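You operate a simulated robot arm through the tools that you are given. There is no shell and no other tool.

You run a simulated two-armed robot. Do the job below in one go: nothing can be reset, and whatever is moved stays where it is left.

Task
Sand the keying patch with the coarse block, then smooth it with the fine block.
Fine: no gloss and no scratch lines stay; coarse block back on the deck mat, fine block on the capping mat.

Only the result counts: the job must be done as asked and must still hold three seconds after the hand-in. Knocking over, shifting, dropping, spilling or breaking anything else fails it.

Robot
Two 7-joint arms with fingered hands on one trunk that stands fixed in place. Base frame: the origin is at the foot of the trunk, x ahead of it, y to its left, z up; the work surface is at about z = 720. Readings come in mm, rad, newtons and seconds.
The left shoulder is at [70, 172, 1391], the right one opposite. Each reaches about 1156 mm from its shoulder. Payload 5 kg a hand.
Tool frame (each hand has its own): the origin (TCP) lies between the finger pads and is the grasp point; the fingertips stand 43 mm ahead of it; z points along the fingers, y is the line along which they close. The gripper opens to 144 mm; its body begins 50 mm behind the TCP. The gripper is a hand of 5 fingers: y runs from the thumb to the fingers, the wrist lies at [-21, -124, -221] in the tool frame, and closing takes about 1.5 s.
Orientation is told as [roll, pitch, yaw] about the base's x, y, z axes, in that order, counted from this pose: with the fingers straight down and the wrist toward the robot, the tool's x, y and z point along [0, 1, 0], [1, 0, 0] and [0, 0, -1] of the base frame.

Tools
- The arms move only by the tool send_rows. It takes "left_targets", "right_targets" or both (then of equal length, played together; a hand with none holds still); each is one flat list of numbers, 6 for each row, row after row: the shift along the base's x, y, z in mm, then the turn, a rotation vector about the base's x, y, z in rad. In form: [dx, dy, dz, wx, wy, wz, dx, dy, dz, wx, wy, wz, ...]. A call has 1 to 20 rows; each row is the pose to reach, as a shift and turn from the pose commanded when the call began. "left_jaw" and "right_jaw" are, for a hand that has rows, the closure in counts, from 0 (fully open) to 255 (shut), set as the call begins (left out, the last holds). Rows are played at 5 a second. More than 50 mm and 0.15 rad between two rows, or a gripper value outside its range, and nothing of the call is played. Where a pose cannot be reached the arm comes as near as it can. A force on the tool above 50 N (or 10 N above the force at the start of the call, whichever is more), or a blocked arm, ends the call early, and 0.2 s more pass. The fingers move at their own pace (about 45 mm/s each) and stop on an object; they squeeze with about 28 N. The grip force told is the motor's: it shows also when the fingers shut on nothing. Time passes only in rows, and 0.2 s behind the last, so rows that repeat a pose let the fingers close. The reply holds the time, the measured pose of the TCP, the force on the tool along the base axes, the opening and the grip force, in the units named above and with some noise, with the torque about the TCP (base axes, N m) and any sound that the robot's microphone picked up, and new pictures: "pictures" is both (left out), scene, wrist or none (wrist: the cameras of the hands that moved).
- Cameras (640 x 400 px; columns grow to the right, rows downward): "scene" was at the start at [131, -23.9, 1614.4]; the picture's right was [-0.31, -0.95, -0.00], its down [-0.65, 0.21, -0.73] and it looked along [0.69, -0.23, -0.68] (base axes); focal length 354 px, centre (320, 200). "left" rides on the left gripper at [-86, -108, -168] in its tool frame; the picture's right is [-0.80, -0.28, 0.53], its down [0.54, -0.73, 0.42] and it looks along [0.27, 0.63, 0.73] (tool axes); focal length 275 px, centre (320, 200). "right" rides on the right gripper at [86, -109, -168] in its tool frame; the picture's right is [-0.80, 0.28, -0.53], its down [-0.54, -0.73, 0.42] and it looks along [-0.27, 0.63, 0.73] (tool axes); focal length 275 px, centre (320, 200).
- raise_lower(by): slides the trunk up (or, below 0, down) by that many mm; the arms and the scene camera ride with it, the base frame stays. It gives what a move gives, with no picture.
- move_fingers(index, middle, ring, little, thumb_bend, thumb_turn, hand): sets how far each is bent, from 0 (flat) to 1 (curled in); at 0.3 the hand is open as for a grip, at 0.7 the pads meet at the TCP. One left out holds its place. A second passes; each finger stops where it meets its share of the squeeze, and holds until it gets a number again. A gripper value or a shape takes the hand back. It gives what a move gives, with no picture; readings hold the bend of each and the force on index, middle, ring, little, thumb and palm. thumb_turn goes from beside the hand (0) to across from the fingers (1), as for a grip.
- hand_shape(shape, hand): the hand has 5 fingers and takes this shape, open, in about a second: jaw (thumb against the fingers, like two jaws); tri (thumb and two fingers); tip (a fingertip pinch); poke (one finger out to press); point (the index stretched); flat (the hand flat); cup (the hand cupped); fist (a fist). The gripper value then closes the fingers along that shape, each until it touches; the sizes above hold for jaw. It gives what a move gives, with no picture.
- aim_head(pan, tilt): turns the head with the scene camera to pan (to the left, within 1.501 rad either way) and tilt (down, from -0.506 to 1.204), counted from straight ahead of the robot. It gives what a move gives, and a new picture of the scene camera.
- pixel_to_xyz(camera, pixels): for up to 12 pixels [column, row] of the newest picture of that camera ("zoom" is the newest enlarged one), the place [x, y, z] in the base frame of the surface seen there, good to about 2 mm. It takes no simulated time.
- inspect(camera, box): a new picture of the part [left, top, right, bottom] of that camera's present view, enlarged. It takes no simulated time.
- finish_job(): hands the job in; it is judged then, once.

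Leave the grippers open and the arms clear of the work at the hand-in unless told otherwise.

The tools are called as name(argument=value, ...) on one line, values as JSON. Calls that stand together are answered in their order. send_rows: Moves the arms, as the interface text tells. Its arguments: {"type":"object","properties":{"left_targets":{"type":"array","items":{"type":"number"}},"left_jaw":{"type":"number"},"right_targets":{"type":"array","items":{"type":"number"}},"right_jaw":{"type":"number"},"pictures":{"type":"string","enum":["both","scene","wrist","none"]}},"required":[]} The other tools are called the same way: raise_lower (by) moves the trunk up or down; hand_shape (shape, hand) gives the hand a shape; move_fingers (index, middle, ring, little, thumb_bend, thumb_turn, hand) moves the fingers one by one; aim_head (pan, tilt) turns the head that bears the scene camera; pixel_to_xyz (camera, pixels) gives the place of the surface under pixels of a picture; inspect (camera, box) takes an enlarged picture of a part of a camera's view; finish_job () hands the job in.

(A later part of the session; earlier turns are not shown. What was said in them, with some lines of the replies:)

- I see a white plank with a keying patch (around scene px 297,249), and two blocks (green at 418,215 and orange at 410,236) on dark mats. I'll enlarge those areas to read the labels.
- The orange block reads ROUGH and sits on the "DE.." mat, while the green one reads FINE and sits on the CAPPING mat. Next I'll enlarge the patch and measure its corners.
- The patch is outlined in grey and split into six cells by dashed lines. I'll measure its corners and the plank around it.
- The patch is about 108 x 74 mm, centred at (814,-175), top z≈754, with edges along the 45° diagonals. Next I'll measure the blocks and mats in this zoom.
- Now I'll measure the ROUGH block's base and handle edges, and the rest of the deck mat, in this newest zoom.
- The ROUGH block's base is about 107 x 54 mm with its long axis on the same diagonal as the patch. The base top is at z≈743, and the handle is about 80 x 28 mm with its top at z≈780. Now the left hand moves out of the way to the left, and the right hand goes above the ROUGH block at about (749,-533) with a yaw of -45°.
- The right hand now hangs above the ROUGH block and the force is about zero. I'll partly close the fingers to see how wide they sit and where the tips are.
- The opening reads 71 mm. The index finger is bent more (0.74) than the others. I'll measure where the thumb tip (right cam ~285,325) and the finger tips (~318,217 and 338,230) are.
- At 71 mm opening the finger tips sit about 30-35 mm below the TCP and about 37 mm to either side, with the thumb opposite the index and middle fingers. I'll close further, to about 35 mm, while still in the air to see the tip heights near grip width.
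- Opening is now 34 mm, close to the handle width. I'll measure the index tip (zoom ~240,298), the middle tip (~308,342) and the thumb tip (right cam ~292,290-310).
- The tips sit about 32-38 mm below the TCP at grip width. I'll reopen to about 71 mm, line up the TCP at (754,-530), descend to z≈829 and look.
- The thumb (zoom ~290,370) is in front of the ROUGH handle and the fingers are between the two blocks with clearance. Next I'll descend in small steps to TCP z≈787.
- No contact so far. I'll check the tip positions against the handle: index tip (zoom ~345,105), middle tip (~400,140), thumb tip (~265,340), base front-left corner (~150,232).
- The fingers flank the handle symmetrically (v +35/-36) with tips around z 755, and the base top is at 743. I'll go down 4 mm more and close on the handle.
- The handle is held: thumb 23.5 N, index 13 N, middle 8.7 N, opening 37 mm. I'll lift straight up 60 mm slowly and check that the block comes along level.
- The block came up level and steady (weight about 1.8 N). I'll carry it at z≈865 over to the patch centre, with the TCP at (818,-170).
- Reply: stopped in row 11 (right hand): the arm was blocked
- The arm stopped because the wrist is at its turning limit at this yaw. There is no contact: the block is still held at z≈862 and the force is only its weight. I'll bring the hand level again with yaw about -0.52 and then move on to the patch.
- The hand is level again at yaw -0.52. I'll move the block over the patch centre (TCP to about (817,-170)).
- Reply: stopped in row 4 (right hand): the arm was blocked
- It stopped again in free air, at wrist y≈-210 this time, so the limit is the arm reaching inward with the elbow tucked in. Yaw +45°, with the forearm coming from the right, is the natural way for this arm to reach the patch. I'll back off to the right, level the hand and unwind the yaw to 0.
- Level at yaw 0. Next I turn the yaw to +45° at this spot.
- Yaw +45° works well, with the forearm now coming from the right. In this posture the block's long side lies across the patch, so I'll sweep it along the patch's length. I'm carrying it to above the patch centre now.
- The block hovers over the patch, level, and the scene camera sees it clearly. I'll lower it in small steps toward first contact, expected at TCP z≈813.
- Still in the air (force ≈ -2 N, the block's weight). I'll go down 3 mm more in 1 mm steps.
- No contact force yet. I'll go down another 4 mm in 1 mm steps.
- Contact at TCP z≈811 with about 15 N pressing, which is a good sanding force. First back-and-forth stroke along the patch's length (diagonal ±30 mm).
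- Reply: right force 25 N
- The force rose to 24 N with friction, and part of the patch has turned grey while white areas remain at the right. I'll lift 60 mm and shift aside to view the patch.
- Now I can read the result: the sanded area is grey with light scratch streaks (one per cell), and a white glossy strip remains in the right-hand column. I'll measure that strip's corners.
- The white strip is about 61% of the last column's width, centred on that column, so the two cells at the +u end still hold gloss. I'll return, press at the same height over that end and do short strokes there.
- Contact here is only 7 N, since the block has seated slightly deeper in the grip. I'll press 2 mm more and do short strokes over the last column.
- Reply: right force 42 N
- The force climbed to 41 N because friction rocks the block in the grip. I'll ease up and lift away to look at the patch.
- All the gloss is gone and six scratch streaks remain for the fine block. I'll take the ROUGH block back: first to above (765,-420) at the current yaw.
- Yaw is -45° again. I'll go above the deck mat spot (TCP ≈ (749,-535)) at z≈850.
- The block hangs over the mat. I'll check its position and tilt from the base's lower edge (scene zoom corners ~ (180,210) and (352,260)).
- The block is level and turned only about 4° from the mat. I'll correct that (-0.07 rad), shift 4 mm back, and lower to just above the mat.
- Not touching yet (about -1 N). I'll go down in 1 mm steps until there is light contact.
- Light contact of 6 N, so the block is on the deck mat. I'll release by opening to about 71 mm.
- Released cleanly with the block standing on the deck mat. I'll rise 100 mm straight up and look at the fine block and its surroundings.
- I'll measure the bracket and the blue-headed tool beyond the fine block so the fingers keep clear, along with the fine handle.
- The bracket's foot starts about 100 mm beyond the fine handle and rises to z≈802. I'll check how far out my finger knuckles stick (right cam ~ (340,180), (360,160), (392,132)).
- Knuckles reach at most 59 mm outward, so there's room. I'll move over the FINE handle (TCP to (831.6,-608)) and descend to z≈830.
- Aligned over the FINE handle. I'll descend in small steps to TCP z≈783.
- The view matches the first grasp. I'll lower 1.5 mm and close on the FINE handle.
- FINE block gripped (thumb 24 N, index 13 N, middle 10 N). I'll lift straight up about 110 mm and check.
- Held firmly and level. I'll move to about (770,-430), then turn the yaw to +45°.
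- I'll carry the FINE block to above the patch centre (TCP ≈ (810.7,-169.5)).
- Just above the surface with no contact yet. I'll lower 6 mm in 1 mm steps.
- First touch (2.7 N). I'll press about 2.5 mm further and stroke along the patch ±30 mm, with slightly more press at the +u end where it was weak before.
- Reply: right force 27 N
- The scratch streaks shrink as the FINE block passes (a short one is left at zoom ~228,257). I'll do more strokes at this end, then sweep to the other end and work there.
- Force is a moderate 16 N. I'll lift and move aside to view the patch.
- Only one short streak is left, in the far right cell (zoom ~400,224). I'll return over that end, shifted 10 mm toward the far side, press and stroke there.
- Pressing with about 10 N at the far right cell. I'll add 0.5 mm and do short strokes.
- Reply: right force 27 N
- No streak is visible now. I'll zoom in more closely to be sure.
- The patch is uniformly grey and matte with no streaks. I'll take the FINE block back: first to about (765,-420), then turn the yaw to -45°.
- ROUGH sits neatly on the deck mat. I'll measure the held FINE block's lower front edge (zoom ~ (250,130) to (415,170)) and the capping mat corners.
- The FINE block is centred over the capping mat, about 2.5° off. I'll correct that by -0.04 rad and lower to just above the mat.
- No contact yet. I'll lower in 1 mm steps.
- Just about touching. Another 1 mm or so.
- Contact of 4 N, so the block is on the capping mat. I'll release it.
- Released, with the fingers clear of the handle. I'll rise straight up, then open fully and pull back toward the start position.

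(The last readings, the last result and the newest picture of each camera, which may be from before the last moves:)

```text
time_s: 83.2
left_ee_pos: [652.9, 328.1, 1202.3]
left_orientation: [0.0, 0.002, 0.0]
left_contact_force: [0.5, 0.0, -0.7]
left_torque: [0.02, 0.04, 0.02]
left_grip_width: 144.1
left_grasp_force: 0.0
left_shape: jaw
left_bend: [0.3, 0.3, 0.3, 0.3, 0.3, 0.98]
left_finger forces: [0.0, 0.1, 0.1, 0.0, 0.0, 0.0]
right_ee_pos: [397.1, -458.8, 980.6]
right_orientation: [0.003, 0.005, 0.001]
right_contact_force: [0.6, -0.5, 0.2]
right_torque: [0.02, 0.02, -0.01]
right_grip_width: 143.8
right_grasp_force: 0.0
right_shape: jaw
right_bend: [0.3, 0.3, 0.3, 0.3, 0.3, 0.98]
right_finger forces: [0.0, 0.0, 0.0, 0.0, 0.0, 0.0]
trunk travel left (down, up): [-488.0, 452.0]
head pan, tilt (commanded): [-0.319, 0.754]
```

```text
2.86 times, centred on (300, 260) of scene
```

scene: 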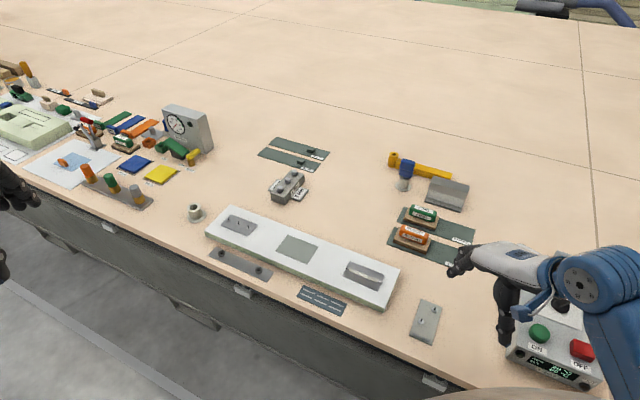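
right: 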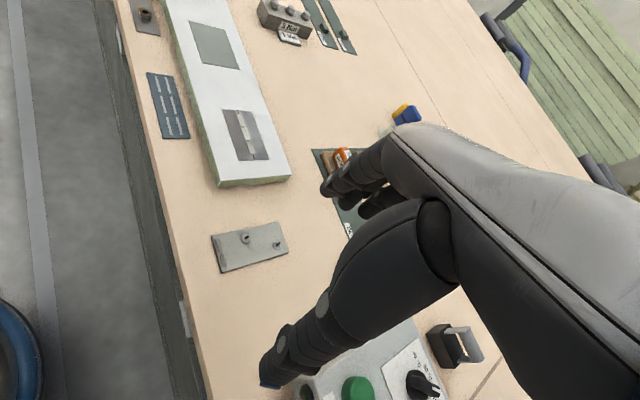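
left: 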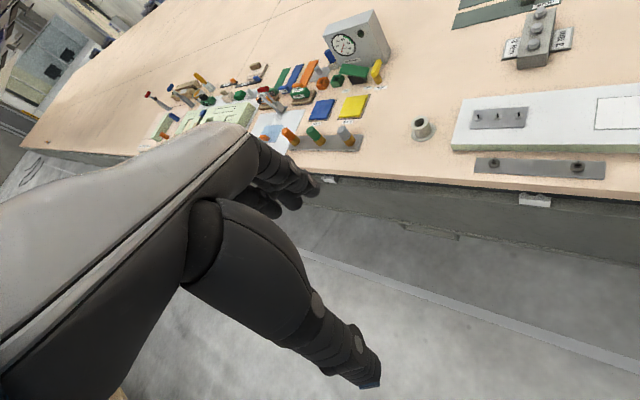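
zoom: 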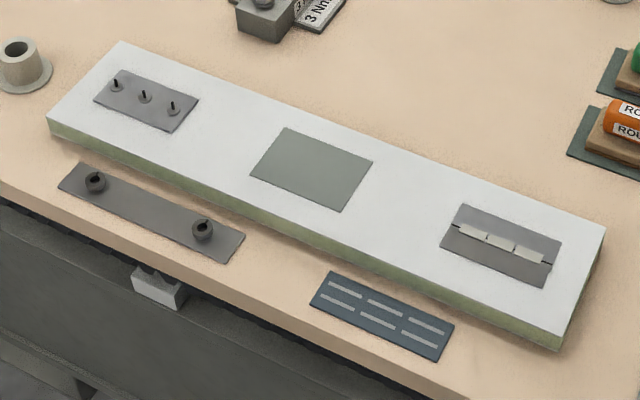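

Both blocks sit on their own mats, and the plank and everything else is unmoved. Before handing in, I'll look closely at the small blue plate with six lines near the front edge (px ~322,300), to be sure it isn't part of the job, and at the patch once more.

inspect(camera="scene", box=[290, 280, 354, 320])

inspect(camera="scene", box=[266, 225, 330, 265])

inspect(camera="right", box=[130, 10, 290, 150])

```text
10.00 times, centred on (322, 300) of scene
```

zoom: 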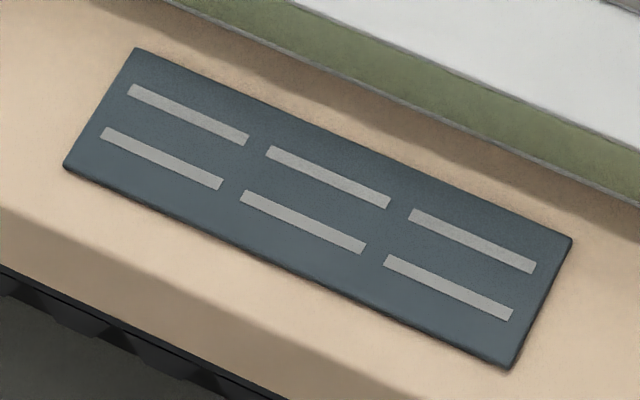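

```text
10.00 times, centred on (298, 245) of scene
```

zoom: 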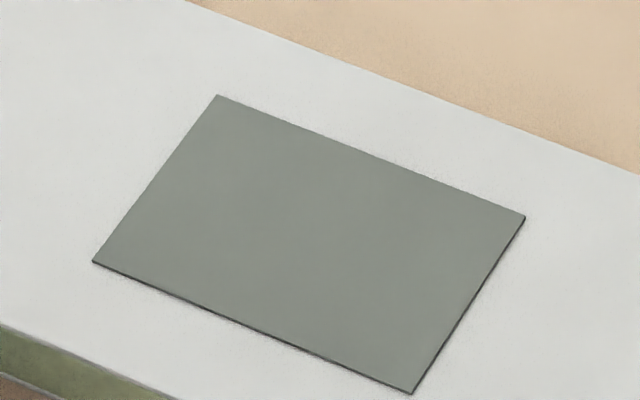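

```text
2.86 times, centred on (210, 80) of right
```

zoom: 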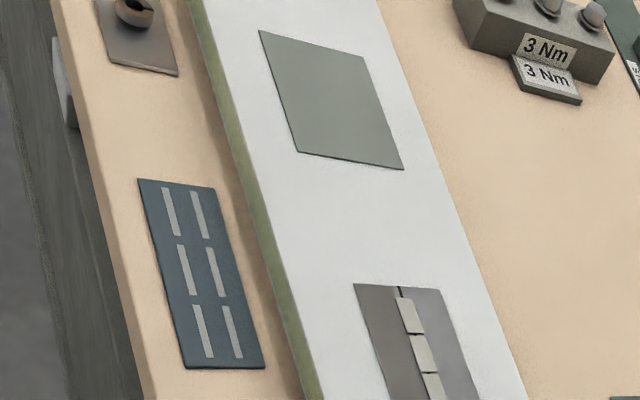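

The patch is fully matte with no gloss and no scratch lines. The blue plate is a separate item that looks just as it did at the start. ROUGH is on the deck mat, FINE is on the capping mat, both hands are open and the arms are clear, so I'm handing in.

finish_job()

```text
The job is handed in.
```

The keying patch is sanded and smoothed, and I've handed the job in. I haven't had a pass or fail result back.

- **Patch:** after the coarse block all the gloss was gone. After the fine block no scratch lines showed, even in close-up.
- **Blocks:** the coarse block (labelled ROUGH) is back on the deck mat and the fine block is back on the capping mat.
- **Around the patch:** the right arm couldn't reach the patch with the blocks lined up along it, so I sanded with them turned crosswise. They ran up to about 30 mm past the patch edges onto the plank. I saw no marks there.
- **Everything else:** the plank and the other items look unmoved in the final pictures. Both hands are open and the arms are clear of the work.
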